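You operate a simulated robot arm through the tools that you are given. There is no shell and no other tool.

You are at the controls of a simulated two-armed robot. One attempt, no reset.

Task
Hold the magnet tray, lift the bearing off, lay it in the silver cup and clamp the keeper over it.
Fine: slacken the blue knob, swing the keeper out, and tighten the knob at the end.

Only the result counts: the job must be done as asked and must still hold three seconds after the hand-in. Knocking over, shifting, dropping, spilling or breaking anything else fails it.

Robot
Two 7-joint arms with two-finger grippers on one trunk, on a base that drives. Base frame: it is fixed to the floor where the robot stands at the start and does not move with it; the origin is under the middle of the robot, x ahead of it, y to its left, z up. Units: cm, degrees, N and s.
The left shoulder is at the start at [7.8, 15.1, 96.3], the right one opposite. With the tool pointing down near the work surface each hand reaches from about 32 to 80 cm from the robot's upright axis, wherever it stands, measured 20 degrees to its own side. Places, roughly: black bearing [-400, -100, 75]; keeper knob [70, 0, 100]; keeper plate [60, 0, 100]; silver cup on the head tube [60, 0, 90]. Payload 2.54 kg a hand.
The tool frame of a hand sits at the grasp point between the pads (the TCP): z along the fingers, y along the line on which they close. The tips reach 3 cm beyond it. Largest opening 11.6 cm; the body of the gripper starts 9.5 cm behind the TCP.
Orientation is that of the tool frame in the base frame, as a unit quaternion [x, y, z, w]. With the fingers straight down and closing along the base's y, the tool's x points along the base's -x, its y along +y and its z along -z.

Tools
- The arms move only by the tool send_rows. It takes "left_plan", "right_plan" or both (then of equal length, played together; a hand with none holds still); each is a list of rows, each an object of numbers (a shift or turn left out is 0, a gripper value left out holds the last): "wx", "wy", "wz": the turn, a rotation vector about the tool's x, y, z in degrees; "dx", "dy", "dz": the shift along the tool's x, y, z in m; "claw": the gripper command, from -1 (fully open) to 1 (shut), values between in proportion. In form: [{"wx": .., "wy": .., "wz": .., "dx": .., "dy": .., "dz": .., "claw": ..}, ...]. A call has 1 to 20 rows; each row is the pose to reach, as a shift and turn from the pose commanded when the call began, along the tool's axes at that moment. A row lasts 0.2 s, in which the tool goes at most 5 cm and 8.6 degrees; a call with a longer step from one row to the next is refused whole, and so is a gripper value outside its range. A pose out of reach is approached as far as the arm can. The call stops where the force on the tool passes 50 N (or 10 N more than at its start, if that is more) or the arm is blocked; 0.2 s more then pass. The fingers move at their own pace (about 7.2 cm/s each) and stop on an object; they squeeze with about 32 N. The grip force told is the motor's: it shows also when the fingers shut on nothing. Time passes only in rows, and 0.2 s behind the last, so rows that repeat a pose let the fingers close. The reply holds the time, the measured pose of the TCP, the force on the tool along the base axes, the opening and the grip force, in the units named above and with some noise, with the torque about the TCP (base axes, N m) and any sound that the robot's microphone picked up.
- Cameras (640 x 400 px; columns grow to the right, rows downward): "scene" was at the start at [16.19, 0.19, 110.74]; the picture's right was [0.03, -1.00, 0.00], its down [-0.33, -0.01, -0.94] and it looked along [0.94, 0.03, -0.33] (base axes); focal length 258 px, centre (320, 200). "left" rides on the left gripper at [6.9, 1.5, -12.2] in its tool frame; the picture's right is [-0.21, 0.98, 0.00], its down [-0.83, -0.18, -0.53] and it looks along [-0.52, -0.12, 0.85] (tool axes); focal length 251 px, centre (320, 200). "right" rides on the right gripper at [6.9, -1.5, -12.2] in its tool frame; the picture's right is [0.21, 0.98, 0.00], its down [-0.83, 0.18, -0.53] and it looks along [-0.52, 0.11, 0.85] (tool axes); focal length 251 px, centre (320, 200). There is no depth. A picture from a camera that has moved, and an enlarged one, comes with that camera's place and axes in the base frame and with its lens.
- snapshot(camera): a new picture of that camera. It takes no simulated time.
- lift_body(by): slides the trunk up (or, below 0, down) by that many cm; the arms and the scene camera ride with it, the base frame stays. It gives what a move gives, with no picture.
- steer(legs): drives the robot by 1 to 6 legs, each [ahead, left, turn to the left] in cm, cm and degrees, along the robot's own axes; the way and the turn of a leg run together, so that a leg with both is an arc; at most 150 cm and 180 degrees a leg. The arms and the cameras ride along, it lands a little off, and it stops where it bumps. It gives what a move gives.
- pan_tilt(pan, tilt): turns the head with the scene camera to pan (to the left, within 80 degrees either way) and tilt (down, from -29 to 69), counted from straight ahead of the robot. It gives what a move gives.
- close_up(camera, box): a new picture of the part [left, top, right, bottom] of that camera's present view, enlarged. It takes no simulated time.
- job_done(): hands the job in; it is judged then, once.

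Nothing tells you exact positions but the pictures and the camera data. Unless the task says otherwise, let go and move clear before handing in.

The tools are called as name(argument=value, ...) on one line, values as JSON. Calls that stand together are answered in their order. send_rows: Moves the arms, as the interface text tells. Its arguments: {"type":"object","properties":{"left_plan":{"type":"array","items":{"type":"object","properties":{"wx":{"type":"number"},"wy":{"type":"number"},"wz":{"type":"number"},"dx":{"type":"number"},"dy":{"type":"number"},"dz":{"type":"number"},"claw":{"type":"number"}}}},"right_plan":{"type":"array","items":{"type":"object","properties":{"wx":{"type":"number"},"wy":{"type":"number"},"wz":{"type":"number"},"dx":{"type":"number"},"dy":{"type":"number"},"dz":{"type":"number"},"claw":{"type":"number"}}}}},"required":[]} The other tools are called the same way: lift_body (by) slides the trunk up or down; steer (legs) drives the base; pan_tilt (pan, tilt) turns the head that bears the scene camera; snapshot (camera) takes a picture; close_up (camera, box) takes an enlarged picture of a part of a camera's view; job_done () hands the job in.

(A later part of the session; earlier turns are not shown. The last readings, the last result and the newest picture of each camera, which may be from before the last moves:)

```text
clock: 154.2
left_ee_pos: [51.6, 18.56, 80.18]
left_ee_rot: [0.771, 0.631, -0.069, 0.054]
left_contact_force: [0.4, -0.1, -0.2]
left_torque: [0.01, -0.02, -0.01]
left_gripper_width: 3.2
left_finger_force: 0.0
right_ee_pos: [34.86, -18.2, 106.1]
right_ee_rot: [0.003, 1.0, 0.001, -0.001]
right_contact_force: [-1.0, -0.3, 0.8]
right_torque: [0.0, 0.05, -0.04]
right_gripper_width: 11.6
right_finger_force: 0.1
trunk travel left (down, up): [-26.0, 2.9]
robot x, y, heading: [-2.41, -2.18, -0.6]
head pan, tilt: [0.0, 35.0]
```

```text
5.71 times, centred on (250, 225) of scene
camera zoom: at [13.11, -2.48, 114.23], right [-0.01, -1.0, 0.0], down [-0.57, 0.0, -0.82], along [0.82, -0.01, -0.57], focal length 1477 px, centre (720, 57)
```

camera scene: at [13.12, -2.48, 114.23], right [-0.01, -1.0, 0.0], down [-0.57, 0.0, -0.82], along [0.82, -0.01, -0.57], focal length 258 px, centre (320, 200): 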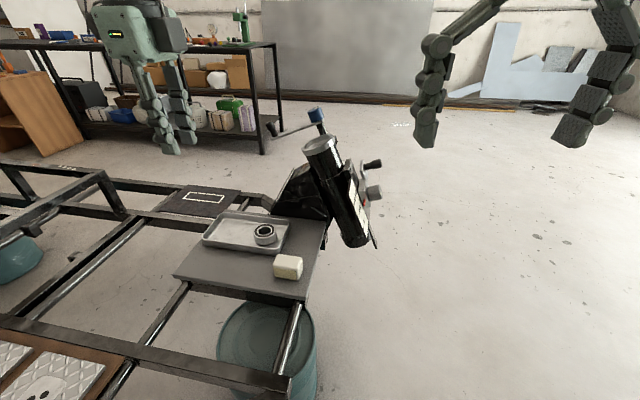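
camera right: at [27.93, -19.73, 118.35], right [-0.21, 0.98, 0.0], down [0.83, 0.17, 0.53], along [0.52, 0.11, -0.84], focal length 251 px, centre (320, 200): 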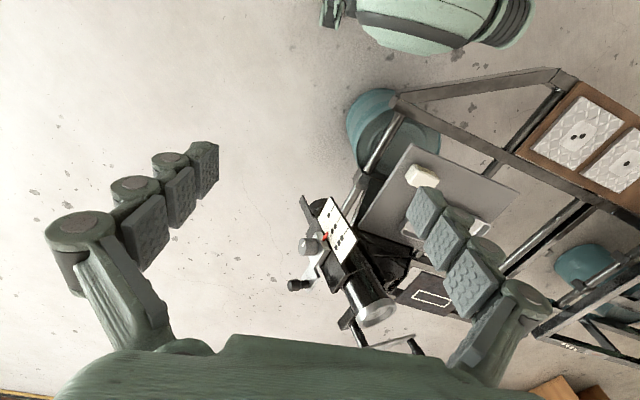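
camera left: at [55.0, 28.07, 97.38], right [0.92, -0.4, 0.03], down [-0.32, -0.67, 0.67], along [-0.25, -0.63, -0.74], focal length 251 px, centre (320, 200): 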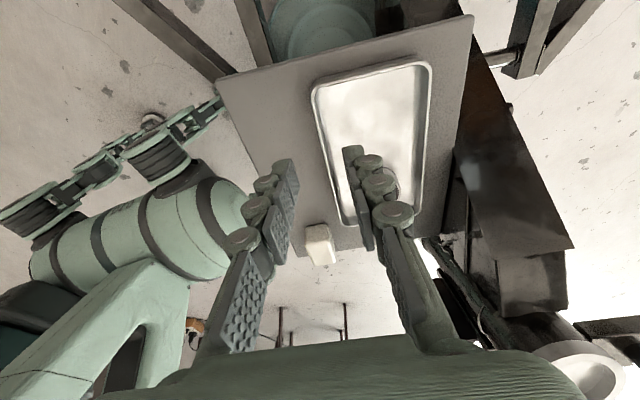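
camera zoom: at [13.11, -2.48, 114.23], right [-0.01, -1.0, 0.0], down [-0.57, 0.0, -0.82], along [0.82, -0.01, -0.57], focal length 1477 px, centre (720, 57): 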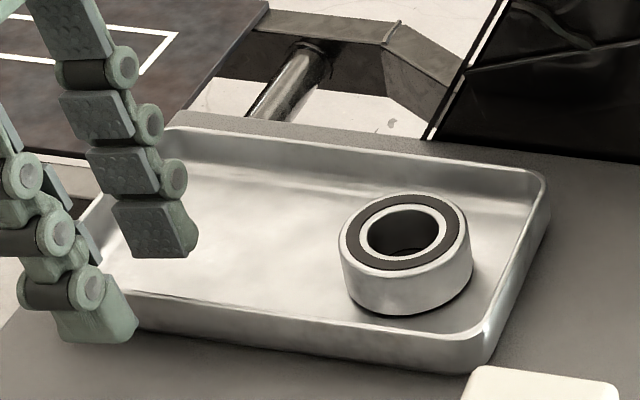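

send_rows(left_plan=[{"dz": 0.007}, {"dz": 0.012}, {"dz": 0.014}, {"dz": 0.014, "claw": 0.8}, {"dz": 0.014, "claw": 1}, {"dz": 0.014, "claw": 1}, {"dz": 0.014, "claw": 1}])

close_up(camera="left", box=[260, 80, 420, 200])

close_up(camera="scene", box=[200, 190, 300, 260])

```text
clock: 155.8
left_ee_pos: [51.48, 18.31, 78.77]
left_ee_rot: [0.771, 0.631, -0.07, 0.054]
left_contact_force: [-0.3, 0.0, 0.3]
left_torque: [0.06, 0.0, 0.09]
left_gripper_width: 0.6
left_finger_force: 31.5
right_ee_pos: [34.93, -18.19, 106.13]
right_ee_rot: [0.003, 1.0, 0.001, 0.0]
right_contact_force: [0.0, 0.2, 0.8]
right_torque: [0.05, -0.01, 0.03]
right_gripper_width: 11.62
right_finger_force: 0.0
trunk travel left (down, up): [-26.0, 2.9]
robot x, y, heading: [-2.57, -2.2, -0.2]
head pan, tilt: [0.0, 35.0]
```

```text
3.33 times, centred on (340, 140) of left
camera zoom: at [54.72, 26.7, 89.6], right [0.92, -0.4, 0.03], down [-0.32, -0.67, 0.67], along [-0.25, -0.63, -0.74], focal length 838 px, centre (253, 400)
```

zoom: 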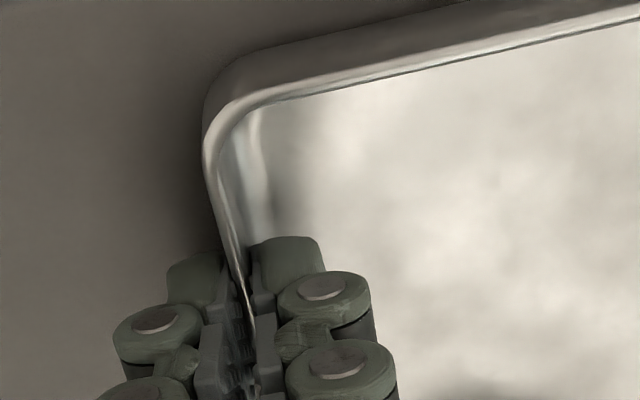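

```text
5.71 times, centred on (250, 225) of scene
camera zoom: at [13.12, -2.48, 114.22], right [-0.01, -1.0, 0.0], down [-0.57, 0.0, -0.82], along [0.82, -0.01, -0.57], focal length 1477 px, centre (720, 57)
```

zoom: 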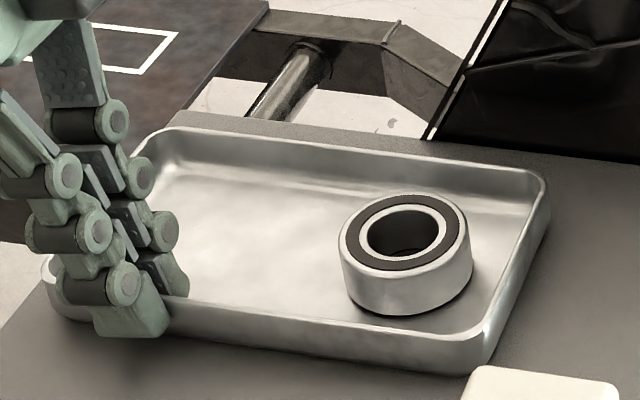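

The left hand now holds the tray wall (0.6 cm between the pads) and nothing has moved. Next I'll bring the right hand over the bearing with its fingers closing across the tray.

send_rows(right_plan=[{"wz": -7.9, "dx": -0.017, "dy": 0.018, "dz": 0.0, "claw": -1}, {"wz": -15.7, "dx": -0.034, "dy": 0.036, "dz": 0.0}, {"wz": -23.6, "dx": -0.051, "dy": 0.055, "dz": 0.0}, {"wz": -31.4, "dx": -0.068, "dy": 0.073, "dz": 0.0}, {"wz": -39.3, "dx": -0.085, "dy": 0.091, "dz": 0.0}, {"wz": -47.1, "dx": -0.103, "dy": 0.109, "dz": 0.0}, {"wz": -55, "dx": -0.12, "dy": 0.127, "dz": 0.0}, {"wz": -62.8, "dx": -0.137, "dy": 0.146, "dz": 0.005}, {"wz": -70.7, "dx": -0.154, "dy": 0.164, "dz": 0.01}, {"wz": -78.5, "dx": -0.171, "dy": 0.182, "dz": 0.02}, {"wz": -78.5, "dx": -0.171, "dy": 0.182, "dz": 0.02}])

snapshot(camera="right")

snapshot(camera="scene")

```text
clock: 158.2
left_ee_pos: [51.52, 18.29, 78.78]
left_ee_rot: [0.771, 0.631, -0.069, 0.054]
left_contact_force: [-0.4, -0.8, -0.1]
left_torque: [0.12, -0.04, -0.03]
left_gripper_width: 0.58
left_finger_force: 31.2
right_ee_pos: [43.24, 1.27, 101.79]
right_ee_rot: [-0.629, 0.777, 0.0, 0.001]
right_contact_force: [-0.1, 0.0, -0.7]
right_torque: [0.0, 0.06, 0.01]
right_gripper_width: 11.57
right_finger_force: 0.1
right hand out of reach, approached as far as the arm can: row 9, 10, 11
trunk travel left (down, up): [-26.0, 2.9]
robot x, y, heading: [-2.33, -2.21, -0.7]
head pan, tilt: [0.0, 35.0]
```

```text
taken
camera right: at [43.19, -5.75, 114.07], right [-1.0, -0.01, 0.0], down [-0.01, 0.84, 0.54], along [0.0, 0.54, -0.84], focal length 251 px, centre (320, 200)
```

right: 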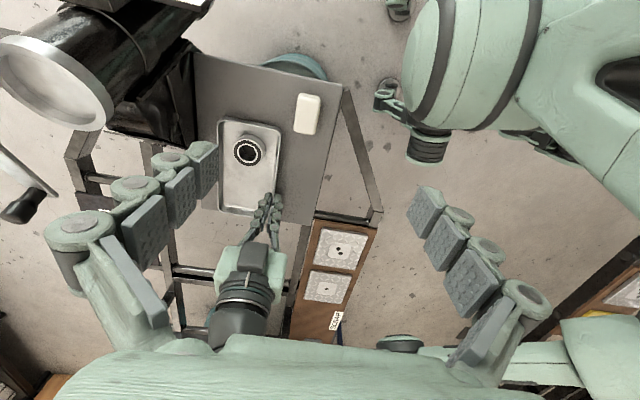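

```text
taken
camera scene: at [13.12, -2.48, 114.22], right [-0.01, -1.0, 0.0], down [-0.57, 0.0, -0.82], along [0.82, -0.01, -0.57], focal length 258 px, centre (320, 200)
```

scene: 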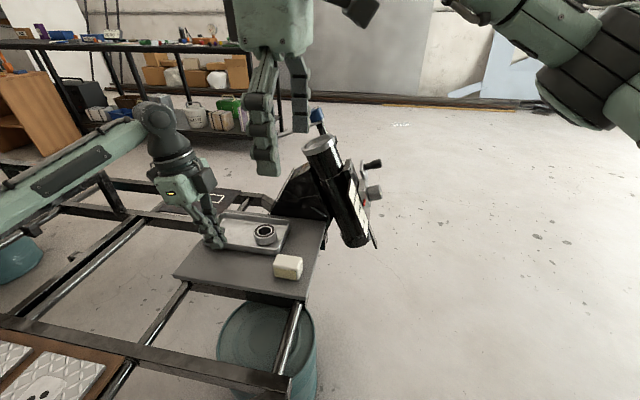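

The right arm can't hold that twist this far across. I'll grip diagonally instead, with yaw about -34 degrees, which also leaves more finger room inside the tray, and lean the hand back towards the robot.

send_rows(right_plan=[{"wz": 7.3, "dx": -0.005, "dy": -0.005}, {"wz": 14.6, "dx": -0.015, "dy": -0.015}, {"wz": 21.9, "dx": -0.025, "dy": -0.025, "dz": 0.01}, {"wz": 29.2, "dx": -0.04, "dy": -0.035, "dz": 0.02}, {"wz": 36.5, "dx": -0.05, "dy": -0.046, "dz": 0.03}, {"wz": 43.8, "dx": -0.06, "dy": -0.0566, "dz": 0.038}, {"wz": 43.8, "dx": -0.06, "dy": -0.0566, "dz": 0.038}])

snapshot(camera="right")

snapshot(camera="scene")

```text
clock: 159.8
left_ee_pos: [51.55, 18.3, 78.79]
left_ee_rot: [0.77, 0.631, -0.07, 0.054]
left_contact_force: [-0.7, 0.3, -0.3]
left_torque: [-0.03, 0.01, -0.06]
left_gripper_width: 0.58
left_finger_force: 30.7
right_ee_pos: [49.95, 5.97, 97.95]
right_ee_rot: [-0.294, 0.956, 0.001, 0.0]
right_contact_force: [0.0, -0.1, 0.1]
right_torque: [-0.02, -0.01, 0.03]
right_gripper_width: 11.58
right_finger_force: 0.0
trunk travel left (down, up): [-26.0, 2.9]
robot x, y, heading: [-2.64, -2.2, -0.2]
head pan, tilt: [0.0, 35.0]
```

```text
taken
camera right: at [45.0, 0.87, 110.41], right [-0.73, 0.69, 0.0], down [0.58, 0.61, 0.54], along [0.37, 0.39, -0.84], focal length 251 px, centre (320, 200)
```

right: 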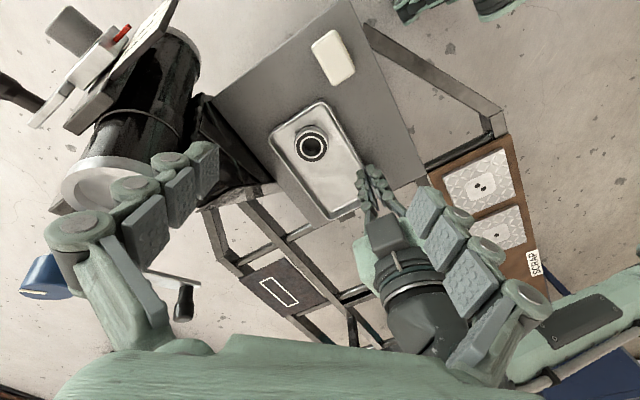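

```text
taken
camera scene: at [13.12, -2.47, 114.22], right [-0.01, -1.0, 0.0], down [-0.57, 0.0, -0.82], along [0.82, -0.01, -0.57], focal length 258 px, centre (320, 200)
```

scene: 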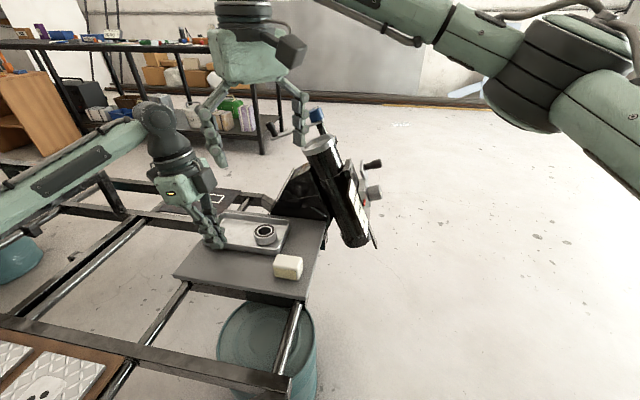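

send_rows(right_plan=[{"claw": -0.05, "wy": -4, "dz": 0.01}, {"claw": -0.05, "wy": -8, "dz": 0.03, "dx": -0.006}, {"claw": -0.05, "wy": -12, "dz": 0.05, "dx": -0.013}, {"claw": -0.05, "wy": -15, "dz": 0.07, "dx": -0.0198}, {"claw": -0.05, "wy": -15, "dz": 0.0915, "dx": -0.0198}, {"claw": -0.05, "wy": -15, "dz": 0.0915, "dx": -0.0198}])

snapshot(camera="right")

close_up(camera="right", box=[260, 90, 380, 190])

close_up(camera="scene", box=[170, 130, 320, 270])

```text
clock: 161.2
left_ee_pos: [51.51, 18.36, 78.94]
left_ee_rot: [0.771, 0.631, -0.069, 0.053]
left_contact_force: [0.2, -0.2, 0.2]
left_torque: [-0.01, 0.0, -0.01]
left_gripper_width: 0.61
left_finger_force: 31.3
right_ee_pos: [51.53, 7.1, 88.97]
right_ee_rot: [-0.293, 0.947, 0.039, 0.126]
right_contact_force: [-1.1, 0.2, 0.2]
right_torque: [0.0, 0.0, 0.01]
right_gripper_width: 6.08
right_finger_force: 0.1
trunk travel left (down, up): [-26.0, 2.9]
robot x, y, heading: [-2.58, -2.62, -0.3]
head pan, tilt: [0.0, 35.0]
```

```text
taken
camera right: at [44.21, 0.21, 99.05], right [-0.72, 0.69, -0.06], down [0.44, 0.52, 0.73], along [0.53, 0.5, -0.68], focal length 251 px, centre (320, 200)
```

right: 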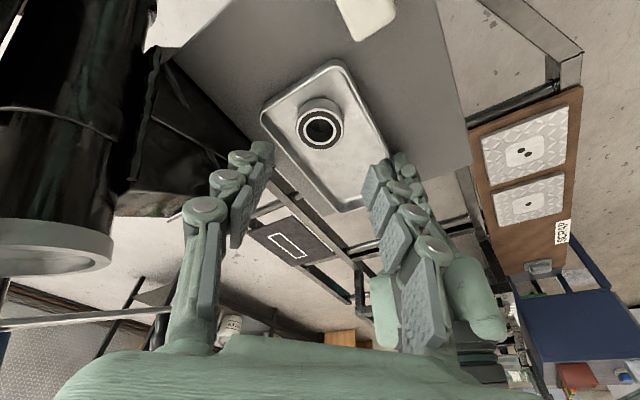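

```text
4.00 times, centred on (320, 140) of right
camera zoom: at [44.21, 0.21, 99.05], right [-0.72, 0.69, -0.06], down [0.44, 0.52, 0.73], along [0.53, 0.5, -0.68], focal length 1006 px, centre (320, 440)
```

zoom: 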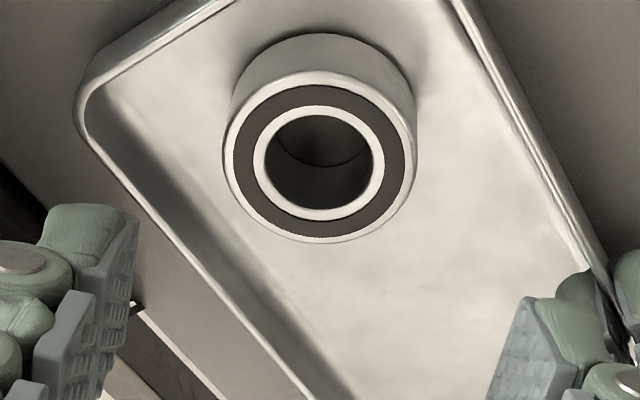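

```text
2.86 times, centred on (245, 200) of scene
camera zoom: at [13.12, -2.48, 114.22], right [-0.01, -1.0, 0.0], down [-0.57, 0.0, -0.82], along [0.82, -0.01, -0.57], focal length 738 px, centre (534, 200)
```

zoom: 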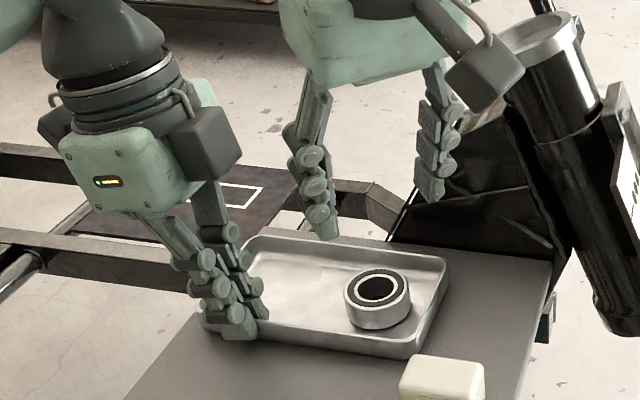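

The bearing's top face is centred on the tool axis to within a millimetre. I'll descend with a 6.1 cm opening, keeping the fingertips about 1 cm below the bearing's top and inside the tray walls.

send_rows(right_plan=[{"dz": 0.025}, {"dz": 0.05}, {"dz": 0.07}, {"dz": 0.085}, {"dz": 0.085}])

snapshot(camera="right")

close_up(camera="scene", box=[190, 170, 310, 270])

```text
clock: 162.4
left_ee_pos: [51.62, 18.37, 78.81]
left_ee_rot: [0.771, 0.63, -0.069, 0.054]
left_contact_force: [0.0, -0.8, -0.1]
left_torque: [-0.02, -0.02, -0.03]
left_gripper_width: 0.57
left_finger_force: 31.2
right_ee_pos: [53.32, 8.43, 80.68]
right_ee_rot: [-0.293, 0.947, 0.039, 0.126]
right_contact_force: [-0.6, 0.6, -0.3]
right_torque: [0.03, 0.03, -0.01]
right_gripper_width: 6.12
right_finger_force: 0.1
trunk travel left (down, up): [-26.0, 2.9]
robot x, y, heading: [-2.82, -1.87, -0.6]
head pan, tilt: [0.0, 35.0]
```

```text
taken
camera right: at [46.12, 1.53, 90.79], right [-0.72, 0.69, -0.06], down [0.44, 0.52, 0.73], along [0.53, 0.5, -0.68], focal length 251 px, centre (320, 200)
```

right: 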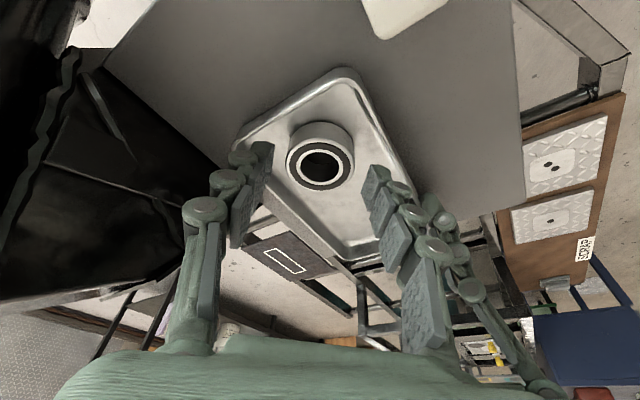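

```text
4.00 times, centred on (250, 220) of scene
camera zoom: at [13.12, -2.48, 114.22], right [-0.01, -1.0, 0.0], down [-0.57, 0.0, -0.82], along [0.82, -0.01, -0.57], focal length 1034 px, centre (600, 120)
```

zoom: 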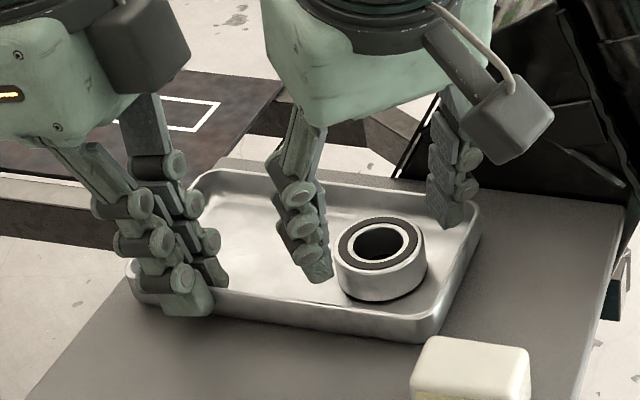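

send_rows(right_plan=[{"dz": 0.006}, {"dz": 0.011}, {"dz": 0.016}, {"dz": 0.016}])

snapshot(camera="right")

close_up(camera="scene", box=[200, 190, 300, 270])

```text
clock: 163.4
left_ee_pos: [51.57, 18.41, 78.91]
left_ee_rot: [0.771, 0.63, -0.069, 0.054]
left_contact_force: [0.3, 0.1, -0.4]
left_torque: [-0.04, -0.02, -0.02]
left_gripper_width: 0.6
left_finger_force: 31.5
right_ee_pos: [53.67, 8.61, 79.13]
right_ee_rot: [-0.293, 0.947, 0.039, 0.127]
right_contact_force: [0.1, 0.1, 0.5]
right_torque: [-0.01, -0.01, 0.01]
right_gripper_width: 6.09
right_finger_force: 0.0
trunk travel left (down, up): [-26.0, 2.9]
robot x, y, heading: [-2.55, -2.65, -0.3]
head pan, tilt: [0.0, 35.0]
```

```text
taken
camera right: at [46.46, 1.76, 89.27], right [-0.72, 0.69, -0.06], down [0.44, 0.52, 0.73], along [0.53, 0.5, -0.68], focal length 251 px, centre (320, 200)
```

right: 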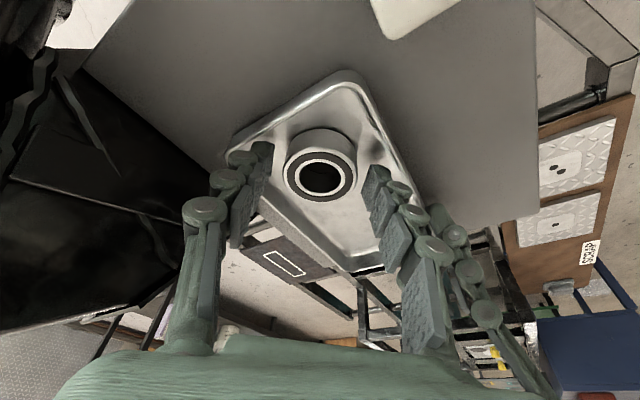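

```text
5.00 times, centred on (250, 230) of scene
camera zoom: at [13.12, -2.48, 114.22], right [-0.01, -1.0, 0.0], down [-0.57, 0.0, -0.82], along [0.82, -0.01, -0.57], focal length 1292 px, centre (670, 50)
```

zoom: 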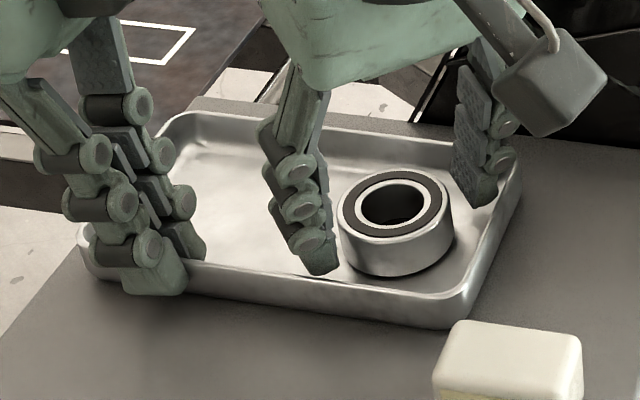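

No contact on the way down. I'll close gently on the bearing.

send_rows(right_plan=[{"claw": 0.1}, {"claw": 0.3}, {"claw": 1}, {"claw": 1}, {"claw": 1}])

snapshot(camera="right")

close_up(camera="scene", box=[200, 190, 300, 270])

```text
clock: 164.6
left_ee_pos: [51.6, 18.31, 78.75]
left_ee_rot: [0.77, 0.631, -0.069, 0.054]
left_contact_force: [0.6, -0.1, -0.1]
left_torque: [0.02, -0.02, -0.01]
left_gripper_width: 0.6
left_finger_force: 31.6
right_ee_pos: [53.66, 8.57, 79.14]
right_ee_rot: [-0.292, 0.947, 0.039, 0.126]
right_contact_force: [-0.5, -0.9, -0.2]
right_torque: [0.03, -0.03, 0.01]
right_gripper_width: 4.66
right_finger_force: 31.9
trunk travel left (down, up): [-26.0, 2.9]
robot x, y, heading: [-2.72, -2.25, -0.4]
head pan, tilt: [0.0, 35.0]
```

```text
taken
camera right: at [46.45, 1.77, 89.29], right [-0.72, 0.69, -0.06], down [0.44, 0.52, 0.73], along [0.53, 0.5, -0.68], focal length 251 px, centre (320, 200)
```

right: 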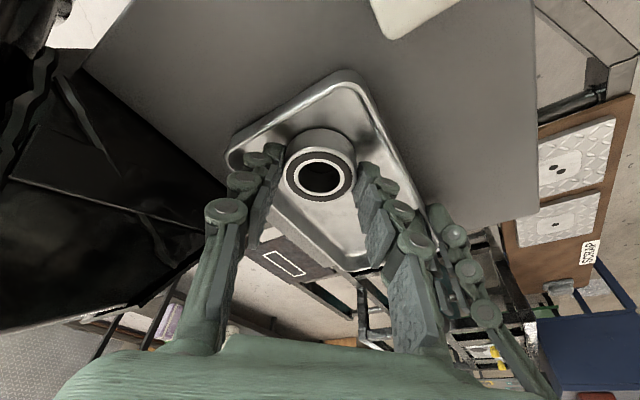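

```text
5.00 times, centred on (250, 230) of scene
camera zoom: at [13.12, -2.48, 114.23], right [-0.01, -1.0, 0.0], down [-0.57, 0.0, -0.82], along [0.82, -0.01, -0.57], focal length 1292 px, centre (670, 50)
```

zoom: 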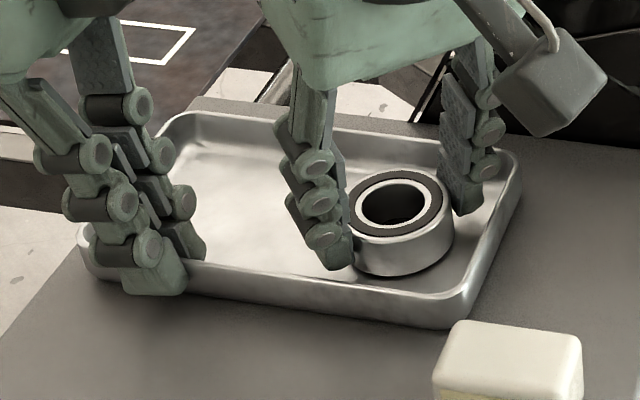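

It's gripped at 4.66 cm. Now a tiny test lift to feel for a magnetic hold.

send_rows(right_plan=[{"dx": -0.0003, "dz": -0.001}, {"dx": -0.0005, "dz": -0.002}, {"dx": -0.0005, "dz": -0.002}])

```text
clock: 165.4
left_ee_pos: [51.61, 18.26, 78.82]
left_ee_rot: [0.771, 0.631, -0.069, 0.055]
left_contact_force: [0.0, 0.0, 1.9]
left_torque: [-0.23, -0.05, 0.02]
left_gripper_width: 0.62
left_finger_force: 31.6
right_ee_pos: [53.81, 8.6, 79.37]
right_ee_rot: [-0.293, 0.947, 0.039, 0.125]
right_contact_force: [-0.3, -0.5, -3.4]
right_torque: [0.01, 0.04, 0.0]
right_gripper_width: 4.64
right_finger_force: 31.9
trunk travel left (down, up): [-26.0, 2.9]
robot x, y, heading: [-2.24, -2.2, -0.5]
head pan, tilt: [0.0, 35.0]
```

The left hand feels the tray being pulled up (+1.9 N) while the right feels a downward pull (-3.4 N), so the bearing is magnetically stuck. This is the magnet tray. I'll keep lifting slowly while the left hand holds it down.

send_rows(right_plan=[{"dx": -0.0005, "dz": -0.002}, {"dx": -0.001, "dz": -0.004}, {"dx": -0.0015, "dz": -0.006}, {"dx": -0.0015, "dz": -0.006}])

close_up(camera="scene", box=[200, 190, 300, 270])

```text
clock: 166.4
left_ee_pos: [51.61, 18.39, 78.68]
left_ee_rot: [0.771, 0.63, -0.069, 0.055]
left_contact_force: [0.1, 0.1, 1.1]
left_torque: [0.0, -0.07, 0.03]
left_gripper_width: 0.59
left_finger_force: 32.2
right_ee_pos: [53.7, 8.54, 80.14]
right_ee_rot: [-0.292, 0.947, 0.039, 0.126]
right_contact_force: [0.0, -0.4, -2.2]
right_torque: [-0.03, 0.0, 0.01]
right_gripper_width: 4.67
right_finger_force: 31.9
trunk travel left (down, up): [-26.0, 2.9]
robot x, y, heading: [-2.46, -2.74, -0.4]
head pan, tilt: [0.0, 35.0]
```

```text
5.00 times, centred on (250, 230) of scene
camera zoom: at [13.13, -2.48, 114.22], right [-0.01, -1.0, 0.0], down [-0.57, 0.0, -0.82], along [0.82, -0.01, -0.57], focal length 1292 px, centre (670, 50)
```

zoom: 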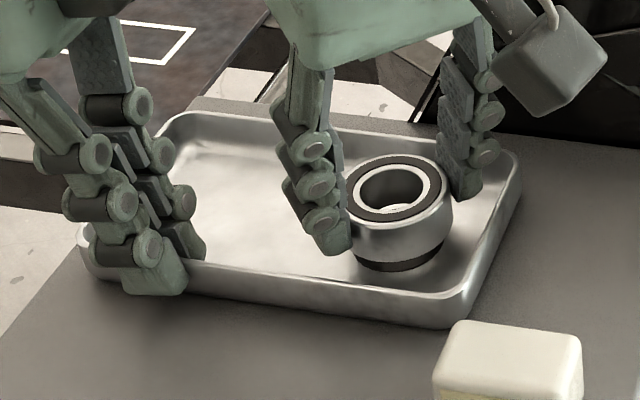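

The bearing is free and the tray stayed put. I'll raise it well clear.

send_rows(right_plan=[{"dx": -0.003, "dz": -0.01}, {"dx": -0.007, "dz": -0.025}, {"dx": -0.013, "dz": -0.048}, {"dx": -0.021, "dz": -0.077}, {"dx": -0.026, "dz": -0.097}, {"dx": -0.026, "dz": -0.097}])

close_up(camera="scene", box=[180, 130, 320, 270])

snapshot(camera="right")

```text
clock: 167.8
left_ee_pos: [51.57, 18.33, 78.75]
left_ee_rot: [0.771, 0.631, -0.068, 0.055]
left_contact_force: [-0.5, 0.0, 0.0]
left_torque: [0.08, -0.04, 0.05]
left_gripper_width: 0.61
left_finger_force: 31.7
right_ee_pos: [53.68, 8.53, 90.09]
right_ee_rot: [-0.292, 0.947, 0.038, 0.125]
right_contact_force: [0.8, 0.4, -1.4]
right_torque: [0.0, 0.03, -0.01]
right_gripper_width: 4.68
right_finger_force: 31.9
trunk travel left (down, up): [-26.0, 2.9]
robot x, y, heading: [-2.67, -2.18, -0.3]
head pan, tilt: [0.0, 35.0]
```

```text
2.86 times, centred on (250, 200) of scene
camera zoom: at [13.12, -2.48, 114.22], right [-0.01, -1.0, 0.0], down [-0.57, 0.0, -0.82], along [0.82, -0.01, -0.57], focal length 738 px, centre (520, 200)
```

zoom: 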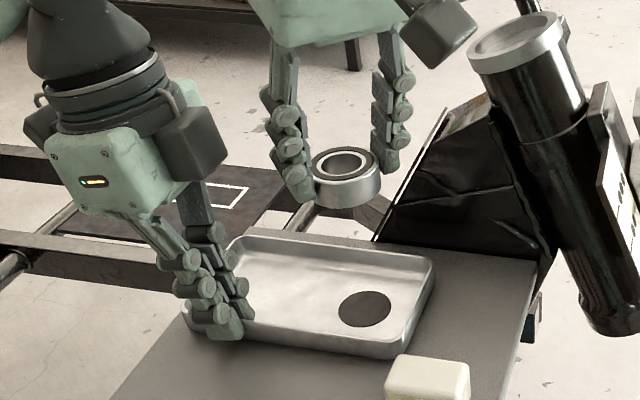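

```text
taken
camera right: at [46.38, 1.76, 100.24], right [-0.72, 0.69, -0.06], down [0.44, 0.52, 0.73], along [0.53, 0.5, -0.68], focal length 251 px, centre (320, 200)
```

right: 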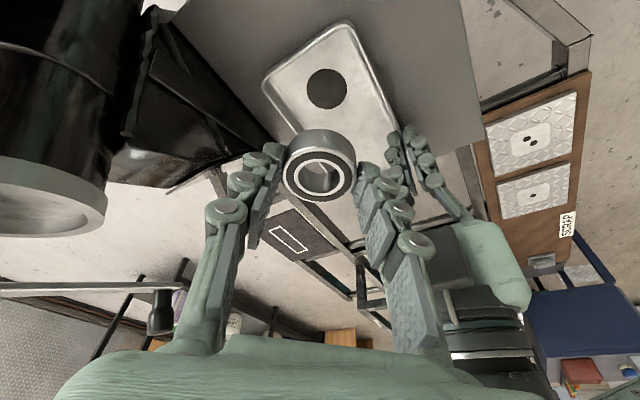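

The tray clearly shows a dark magnet disc where the bearing sat, and the bearing is safely in the right hand. Now I'll release the tray with the left hand and back it straight out.

send_rows(left_plan=[{"claw": 0.7}, {"claw": 0.45}, {"claw": 0.45}, {"claw": 0.45, "dz": -0.02}, {"claw": 0.45, "dz": -0.05}, {"claw": 0.45, "dz": -0.09}, {"claw": 0.45, "dz": -0.13}, {"claw": 0.45, "dz": -0.17}, {"claw": 0.45, "dz": -0.17}])

snapshot(camera="scene")

```text
clock: 169.8
left_ee_pos: [52.29, 21.29, 95.62]
left_ee_rot: [0.771, 0.63, -0.07, 0.053]
left_contact_force: [-0.2, -0.3, 0.2]
left_torque: [0.02, 0.0, 0.01]
left_gripper_width: 3.2
left_finger_force: 0.1
right_ee_pos: [53.68, 8.6, 90.14]
right_ee_rot: [-0.292, 0.947, 0.038, 0.125]
right_contact_force: [1.1, 0.0, -1.6]
right_torque: [-0.05, 0.0, -0.02]
right_gripper_width: 4.68
right_finger_force: 32.3
trunk travel left (down, up): [-26.0, 2.9]
robot x, y, heading: [-2.7, -2.08, -0.2]
head pan, tilt: [0.0, 35.0]
```

```text
taken
camera scene: at [13.13, -2.47, 114.22], right [-0.01, -1.0, 0.0], down [-0.57, 0.0, -0.82], along [0.82, -0.01, -0.57], focal length 258 px, centre (320, 200)
```

scene: 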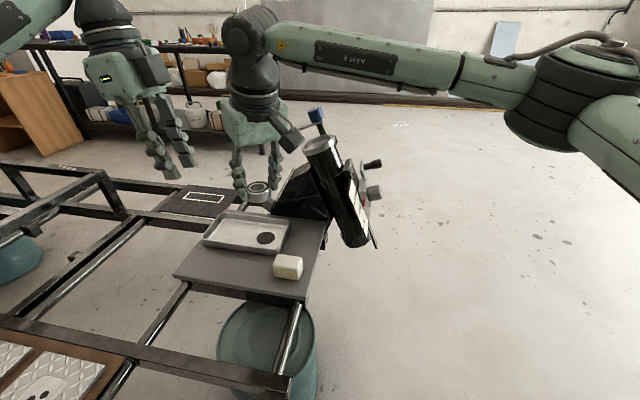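

send_rows(left_plan=[{"dx": 0.008, "dy": -0.023, "dz": -0.02, "wy": 2}, {"dx": 0.016, "dy": -0.046, "dz": -0.04, "wy": 4}, {"dx": 0.025, "dy": -0.069, "dz": -0.06, "wy": 6}, {"dx": 0.034, "dy": -0.092, "dz": -0.08, "wy": 8}, {"dx": 0.042, "dy": -0.114, "dz": -0.099, "wy": 10}, {"dx": 0.042, "dy": -0.114, "dz": -0.099, "wy": 10, "claw": -1}])

send_rows(left_plan=[{"wz": -8}, {"wz": -16}, {"wz": -24}, {"wz": -32}, {"wz": -40}, {"wz": -48}, {"wz": -56}, {"wz": -64}, {"wz": -72}, {"wz": -80}, {"wz": -88}, {"wz": -96}, {"wz": -101}, {"wz": -101}])

```text
clock: 171.2
left_ee_pos: [42.32, 29.23, 104.51]
left_ee_rot: [0.774, 0.633, -0.002, -0.002]
left_contact_force: [-0.2, -0.6, 0.2]
left_torque: [-0.03, 0.0, 0.0]
left_gripper_width: 8.35
left_finger_force: 0.0
right_ee_pos: [53.7, 8.62, 90.17]
right_ee_rot: [-0.292, 0.947, 0.039, 0.125]
right_contact_force: [0.4, 0.6, -2.0]
right_torque: [0.01, 0.04, -0.02]
right_gripper_width: 4.68
right_finger_force: 32.1
trunk travel left (down, up): [-26.0, 2.9]
robot x, y, heading: [-2.87, -2.58, -0.3]
head pan, tilt: [0.0, 35.0]
```

```text
clock: 174.2
left_ee_pos: [42.16, 29.25, 104.56]
left_ee_rot: [0.004, 1.0, -0.001, -0.001]
left_contact_force: [0.0, -0.9, 1.0]
left_torque: [0.01, -0.01, 0.0]
left_gripper_width: 11.61
left_finger_force: 0.0
right_ee_pos: [53.76, 8.52, 90.21]
right_ee_rot: [-0.293, 0.947, 0.04, 0.126]
right_contact_force: [-0.1, -0.6, -1.3]
right_torque: [-0.01, -0.01, 0.02]
right_gripper_width: 4.67
right_finger_force: 31.4
trunk travel left (down, up): [-26.0, 2.9]
robot x, y, heading: [-2.91, -2.05, -0.6]
head pan, tilt: [0.0, 35.0]
```

Both hands are clear of the tray. I'll raise the bearing, tilt it onto the cup's axis and bring it above the open cup.

send_rows(right_plan=[{"dx": -0.0105, "dz": -0.0386}, {"dx": -0.021, "dz": -0.077}, {"dx": -0.0314, "dz": -0.1158}, {"dx": -0.0404, "dy": -0.0314, "dz": -0.1142, "wx": 3.6, "wy": 4.2, "wz": -1.0}, {"dx": -0.0493, "dy": -0.0628, "dz": -0.1126, "wx": 7.25, "wy": 8.35, "wz": -1.95}, {"dx": -0.0583, "dy": -0.0941, "dz": -0.1109, "wx": 10.9, "wy": 12.5, "wz": -2.9}, {"dx": -0.0672, "dy": -0.1255, "dz": -0.1093, "wx": 14.5, "wy": 16.7, "wz": -3.9}, {"dx": -0.0672, "dy": -0.1255, "dz": -0.1093, "wx": 14.5, "wy": 16.7, "wz": -3.9}])

snapshot(camera="right")

snapshot(camera="scene")

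```text
clock: 176.0
left_ee_pos: [42.25, 29.24, 104.55]
left_ee_rot: [0.004, 1.0, -0.001, -0.002]
left_contact_force: [0.0, 0.2, 0.2]
left_torque: [-0.01, 0.03, 0.05]
left_gripper_width: 11.61
left_finger_force: 0.1
right_ee_pos: [62.92, 1.04, 102.39]
right_ee_rot: [-0.307, 0.944, -0.113, 0.032]
right_contact_force: [-0.4, 0.4, -1.6]
right_torque: [0.02, -0.01, -0.04]
right_gripper_width: 4.67
right_finger_force: 32.2
right hand out of reach, approached as far as the arm can: row 7, 8
trunk travel left (down, up): [-26.0, 2.9]
robot x, y, heading: [-2.4, -2.37, -0.2]
head pan, tilt: [0.0, 35.0]
```

```text
taken
camera right: at [56.59, -1.9, 114.8], right [-0.73, 0.64, -0.23], down [0.49, 0.73, 0.47], along [0.47, 0.23, -0.85], focal length 251 px, centre (320, 200)
```

right: 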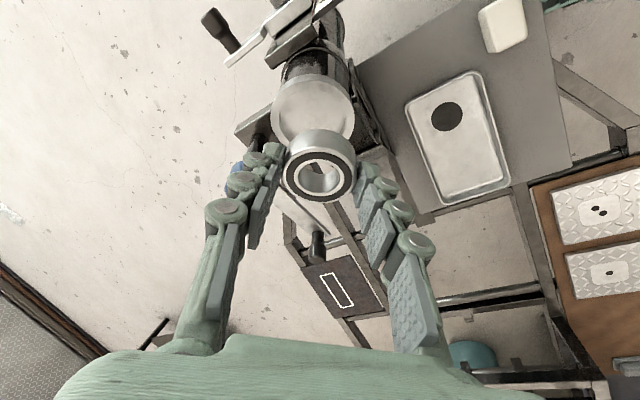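

```text
taken
camera scene: at [13.13, -2.48, 114.22], right [-0.01, -1.0, 0.0], down [-0.57, 0.0, -0.82], along [0.82, -0.01, -0.57], focal length 258 px, centre (320, 200)
```

scene: 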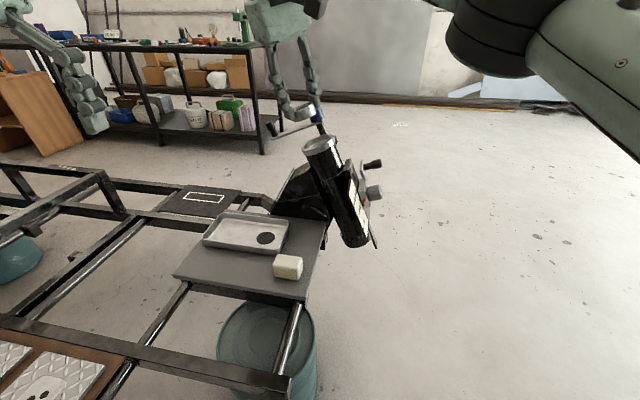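

I'm right at the edge of reach. I'll pull the hand back 3 cm, drive the base forward 3 cm to a spot I've already stood on safely, and raise the trunk slightly.

send_rows(right_plan=[{"dx": 0.012, "dy": 0.008, "dz": -0.005}, {"dx": 0.0243, "dy": 0.016, "dz": -0.009}, {"dx": 0.0243, "dy": 0.016, "dz": -0.009}])

lift_body(by=2.5)

steer(legs=[[3, 0, 0.4]])

snapshot(camera="right")

```text
clock: 176.8
left_ee_pos: [42.35, 29.24, 104.5]
left_ee_rot: [0.004, 1.0, -0.001, -0.003]
left_contact_force: [-0.8, -0.8, 0.5]
left_torque: [-0.03, 0.0, 0.01]
left_gripper_width: 11.6
left_finger_force: 0.0
right_ee_pos: [59.91, 1.16, 102.86]
right_ee_rot: [-0.308, 0.942, -0.128, 0.023]
right_contact_force: [1.0, -0.6, -1.6]
right_torque: [0.02, 0.03, 0.01]
right_gripper_width: 4.64
right_finger_force: 32.0
trunk travel left (down, up): [-26.0, 2.9]
robot x, y, heading: [-2.24, -2.03, -0.4]
head pan, tilt: [0.0, 35.0]
```

```text
clock: 177.5
left_ee_pos: [42.24, 29.19, 107.18]
left_ee_rot: [0.004, 1.0, -0.001, -0.003]
left_contact_force: [0.1, 0.2, -1.0]
left_torque: [0.0, 0.01, -0.01]
left_gripper_width: 11.61
left_finger_force: 0.1
right_ee_pos: [59.95, 1.1, 105.29]
right_ee_rot: [-0.308, 0.943, -0.128, 0.024]
right_contact_force: [0.5, 0.3, -1.4]
right_torque: [-0.01, 0.03, 0.02]
right_gripper_width: 4.65
right_finger_force: 32.6
trunk travel left (down, up): [-28.5, 0.4]
robot x, y, heading: [-2.34, -2.22, -0.3]
head pan, tilt: [0.0, 35.0]
```

```text
clock: 178.4
left_ee_pos: [44.95, 29.6, 107.05]
left_ee_rot: [-0.001, 1.0, -0.001, -0.003]
left_contact_force: [0.3, 0.2, -1.6]
left_torque: [0.04, 0.04, 0.01]
left_gripper_width: 11.6
left_finger_force: 0.0
right_ee_pos: [62.85, 1.45, 105.25]
right_ee_rot: [-0.312, 0.941, -0.128, 0.023]
right_contact_force: [0.7, -0.1, -2.1]
right_torque: [0.0, 0.04, 0.01]
right_gripper_width: 4.66
right_finger_force: 32.0
trunk travel left (down, up): [-28.5, 0.4]
robot x, y, heading: [0.28, -2.35, -0.0]
head pan, tilt: [0.0, 35.0]
```

```text
taken
camera right: at [56.71, -1.08, 117.85], right [-0.74, 0.63, -0.24], down [0.49, 0.75, 0.44], along [0.46, 0.21, -0.86], focal length 251 px, centre (320, 200)
```

right: 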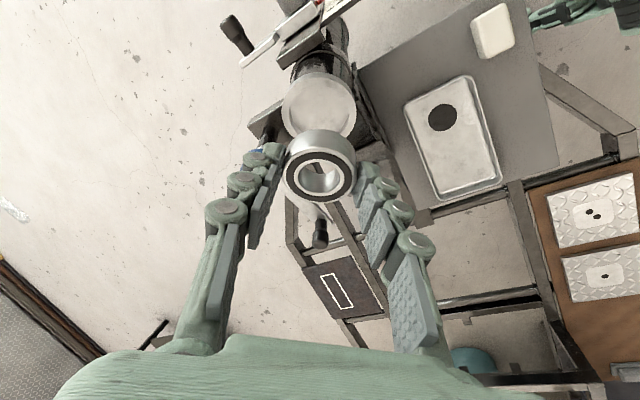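

The bearing's axis now matches the cup's axis. I'll zoom in to refine the alignment before lowering.

close_up(camera="right", box=[260, 50, 380, 220])

pan_tilt(pan=0, tilt=18)

snapshot(camera="scene")

close_up(camera="scene", box=[270, 150, 390, 270])

```text
2.35 times, centred on (320, 135) of right
camera zoom: at [56.71, -1.08, 117.85], right [-0.74, 0.63, -0.24], down [0.49, 0.75, 0.44], along [0.46, 0.21, -0.86], focal length 592 px, centre (320, 353)
```

zoom: 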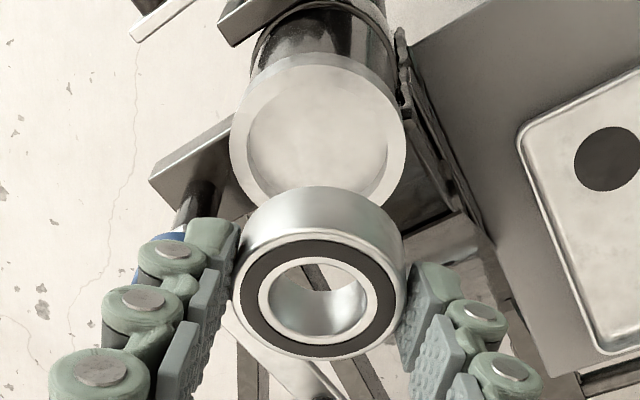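

```text
clock: 179.2
left_ee_pos: [44.99, 29.58, 107.21]
left_ee_rot: [0.0, 1.0, -0.001, -0.002]
left_contact_force: [0.2, 1.0, -0.1]
left_torque: [-0.02, -0.01, -0.03]
left_gripper_width: 11.59
left_finger_force: 0.1
right_ee_pos: [62.77, 1.42, 105.44]
right_ee_rot: [-0.312, 0.941, -0.128, 0.024]
right_contact_force: [-0.4, -0.2, -1.6]
right_torque: [-0.01, 0.02, 0.0]
right_gripper_width: 4.66
right_finger_force: 31.8
trunk travel left (down, up): [-28.5, 0.4]
robot x, y, heading: [0.39, -2.11, 0.0]
head pan, tilt: [0.0, 18.0]
```

```text
taken
camera scene: at [16.6, -2.38, 119.43], right [0.0, -1.0, 0.0], down [-0.31, 0.0, -0.95], along [0.95, 0.0, -0.31], focal length 258 px, centre (320, 200)
```

scene: 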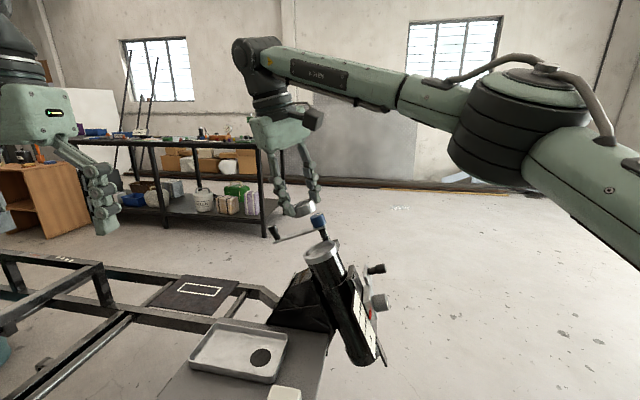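

```text
3.33 times, centred on (330, 210) of scene
camera zoom: at [16.6, -2.38, 119.43], right [0.0, -1.0, 0.0], down [-0.31, 0.0, -0.95], along [0.95, 0.0, -0.31], focal length 861 px, centre (287, 167)
```

zoom: 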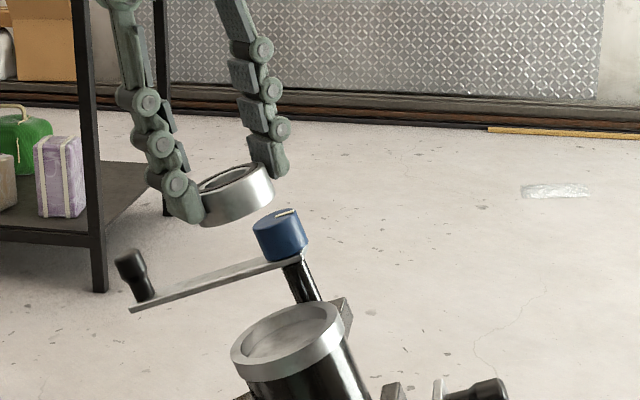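

send_rows(right_plan=[{"dx": 0.0008, "dy": -0.0013, "dz": 0.018}, {"dx": 0.0017, "dy": -0.0026, "dz": 0.037}, {"dx": 0.0026, "dy": -0.0039, "dz": 0.0564}, {"dx": 0.0026, "dy": -0.0039, "dz": 0.0564}])

close_up(camera="right", box=[260, 70, 380, 220])

close_up(camera="scene", box=[290, 180, 370, 260])

snapshot(camera="right")

```text
clock: 180.2
left_ee_pos: [44.93, 29.45, 107.01]
left_ee_rot: [0.0, 1.0, -0.002, -0.002]
left_contact_force: [-0.7, 0.3, 0.1]
left_torque: [-0.01, -0.04, 0.0]
left_gripper_width: 11.57
left_finger_force: 0.0
right_ee_pos: [63.45, -0.31, 100.03]
right_ee_rot: [-0.312, 0.941, -0.128, 0.024]
right_contact_force: [0.3, 0.5, -1.1]
right_torque: [-0.02, -0.01, 0.02]
right_gripper_width: 4.67
right_finger_force: 31.6
trunk travel left (down, up): [-28.5, 0.4]
robot x, y, heading: [0.58, -2.1, 0.1]
head pan, tilt: [0.0, 18.0]
```

```text
2.67 times, centred on (320, 145) of right
camera zoom: at [57.26, -2.83, 112.55], right [-0.74, 0.63, -0.24], down [0.49, 0.75, 0.44], along [0.46, 0.21, -0.86], focal length 670 px, centre (320, 347)
```

zoom: 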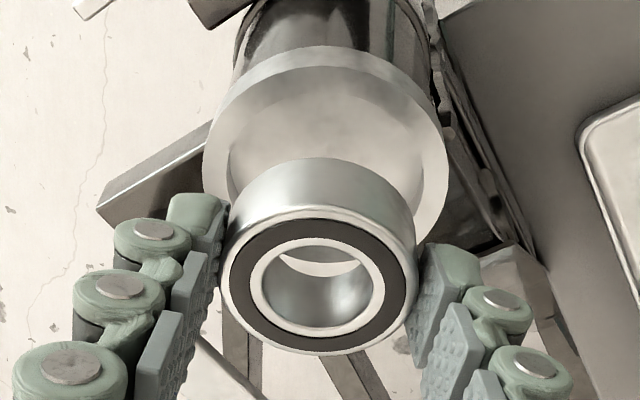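

```text
5.00 times, centred on (330, 220) of scene
camera zoom: at [16.59, -2.38, 119.44], right [0.0, -1.0, 0.0], down [-0.31, 0.0, -0.95], along [0.95, 0.0, -0.31], focal length 1292 px, centre (270, 100)
```

zoom: 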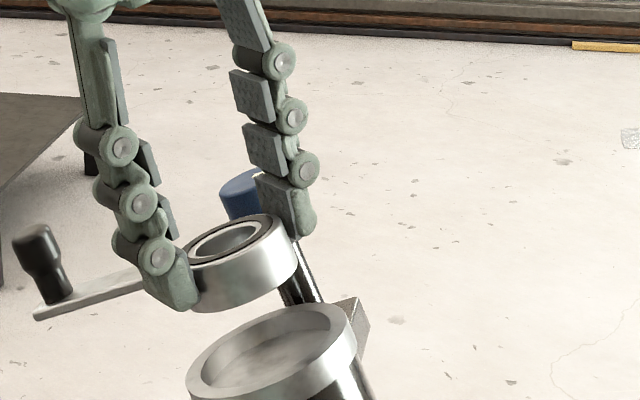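

```text
taken
camera right: at [57.26, -2.83, 112.55], right [-0.74, 0.63, -0.24], down [0.49, 0.75, 0.44], along [0.46, 0.21, -0.86], focal length 251 px, centre (320, 200)
```

right: 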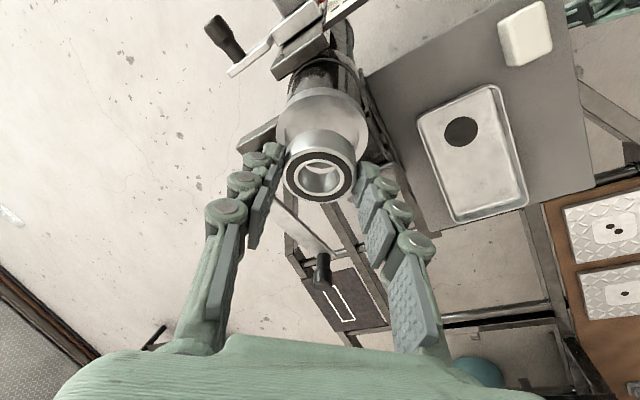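

The bearing is now about 3 cm above the cup. I'll turn the left hand so its camera gives me a side view of the gap.

send_rows(left_plan=[{"wz": 8}, {"wz": 16}, {"wz": 24}, {"wz": 32}, {"wz": 40}, {"wz": 45}, {"wz": 45}])

snapshot(camera="left")

close_up(camera="scene", box=[300, 200, 350, 260])

```text
clock: 181.8
left_ee_pos: [44.87, 29.59, 107.05]
left_ee_rot: [0.383, 0.924, -0.002, -0.001]
left_contact_force: [-0.2, 0.1, 0.6]
left_torque: [-0.02, -0.01, -0.03]
left_gripper_width: 11.61
left_finger_force: 0.0
right_ee_pos: [63.62, -0.24, 100.15]
right_ee_rot: [-0.311, 0.941, -0.128, 0.024]
right_contact_force: [-0.4, -0.3, -1.9]
right_torque: [0.04, -0.02, -0.01]
right_gripper_width: 4.67
right_finger_force: 32.4
trunk travel left (down, up): [-28.5, 0.4]
robot x, y, heading: [0.23, -2.76, 0.1]
head pan, tilt: [0.0, 18.0]
```

```text
taken
camera left: at [41.07, 35.45, 119.29], right [0.84, 0.54, 0.0], down [0.46, -0.71, 0.53], along [0.28, -0.45, -0.85], focal length 251 px, centre (320, 200)
```

left: 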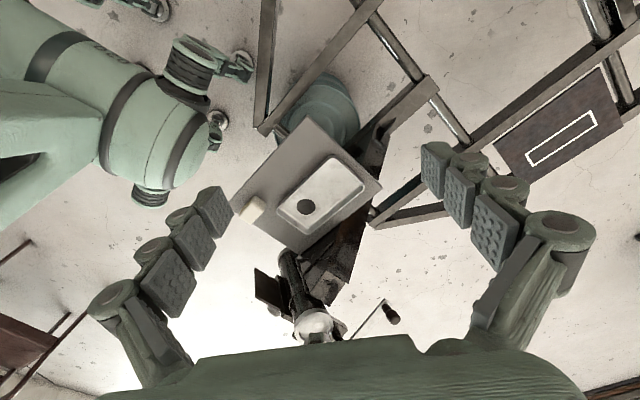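

```text
6.67 times, centred on (325, 230) of scene
camera zoom: at [16.6, -2.38, 119.43], right [0.0, -1.0, 0.0], down [-0.31, 0.0, -0.95], along [0.95, 0.0, -0.31], focal length 1723 px, centre (287, 0)
```

zoom: 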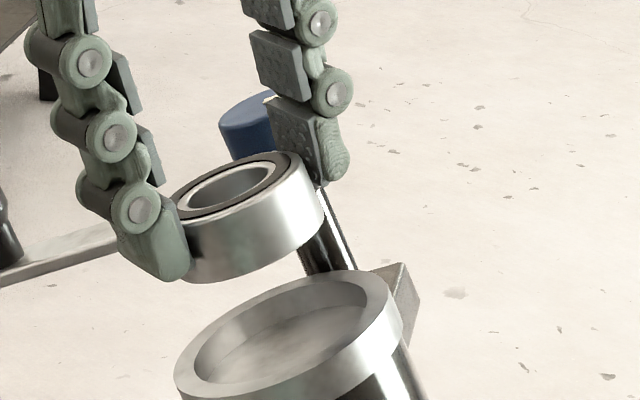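

send_rows(left_plan=[{"wy": -8}, {"wy": -16}, {"wy": -24}, {"wy": -30}, {"wy": -30}])

snapshot(camera="left")

```text
clock: 183.0
left_ee_pos: [44.94, 29.66, 107.16]
left_ee_rot: [0.369, 0.893, -0.101, 0.238]
left_contact_force: [-0.3, -0.1, 0.4]
left_torque: [0.04, 0.0, 0.01]
left_gripper_width: 11.6
left_finger_force: 0.2
right_ee_pos: [63.56, -0.37, 100.06]
right_ee_rot: [-0.312, 0.941, -0.128, 0.024]
right_contact_force: [-0.2, -0.2, -1.4]
right_torque: [-0.01, 0.03, 0.03]
right_gripper_width: 4.67
right_finger_force: 32.2
trunk travel left (down, up): [-28.5, 0.4]
robot x, y, heading: [0.63, -1.92, 0.1]
head pan, tilt: [0.0, 18.0]
```

```text
taken
camera left: at [37.38, 39.11, 114.22], right [0.82, 0.56, 0.1], down [0.19, -0.44, 0.88], along [0.53, -0.7, -0.47], focal length 251 px, centre (320, 200)
```

left: 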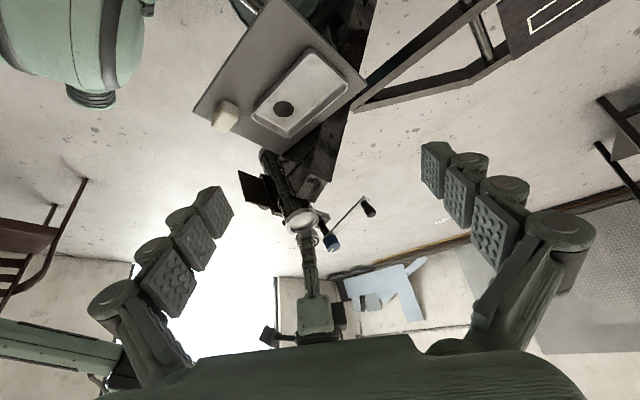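

close_up(camera="left", box=[265, 180, 345, 260])

```text
5.00 times, centred on (305, 220) of left
camera zoom: at [37.38, 39.11, 114.22], right [0.82, 0.56, 0.1], down [0.19, -0.44, 0.88], along [0.53, -0.7, -0.47], focal length 1257 px, centre (395, 100)
```

zoom: 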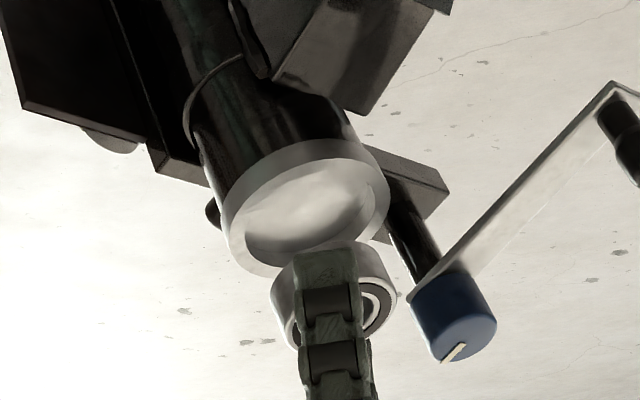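

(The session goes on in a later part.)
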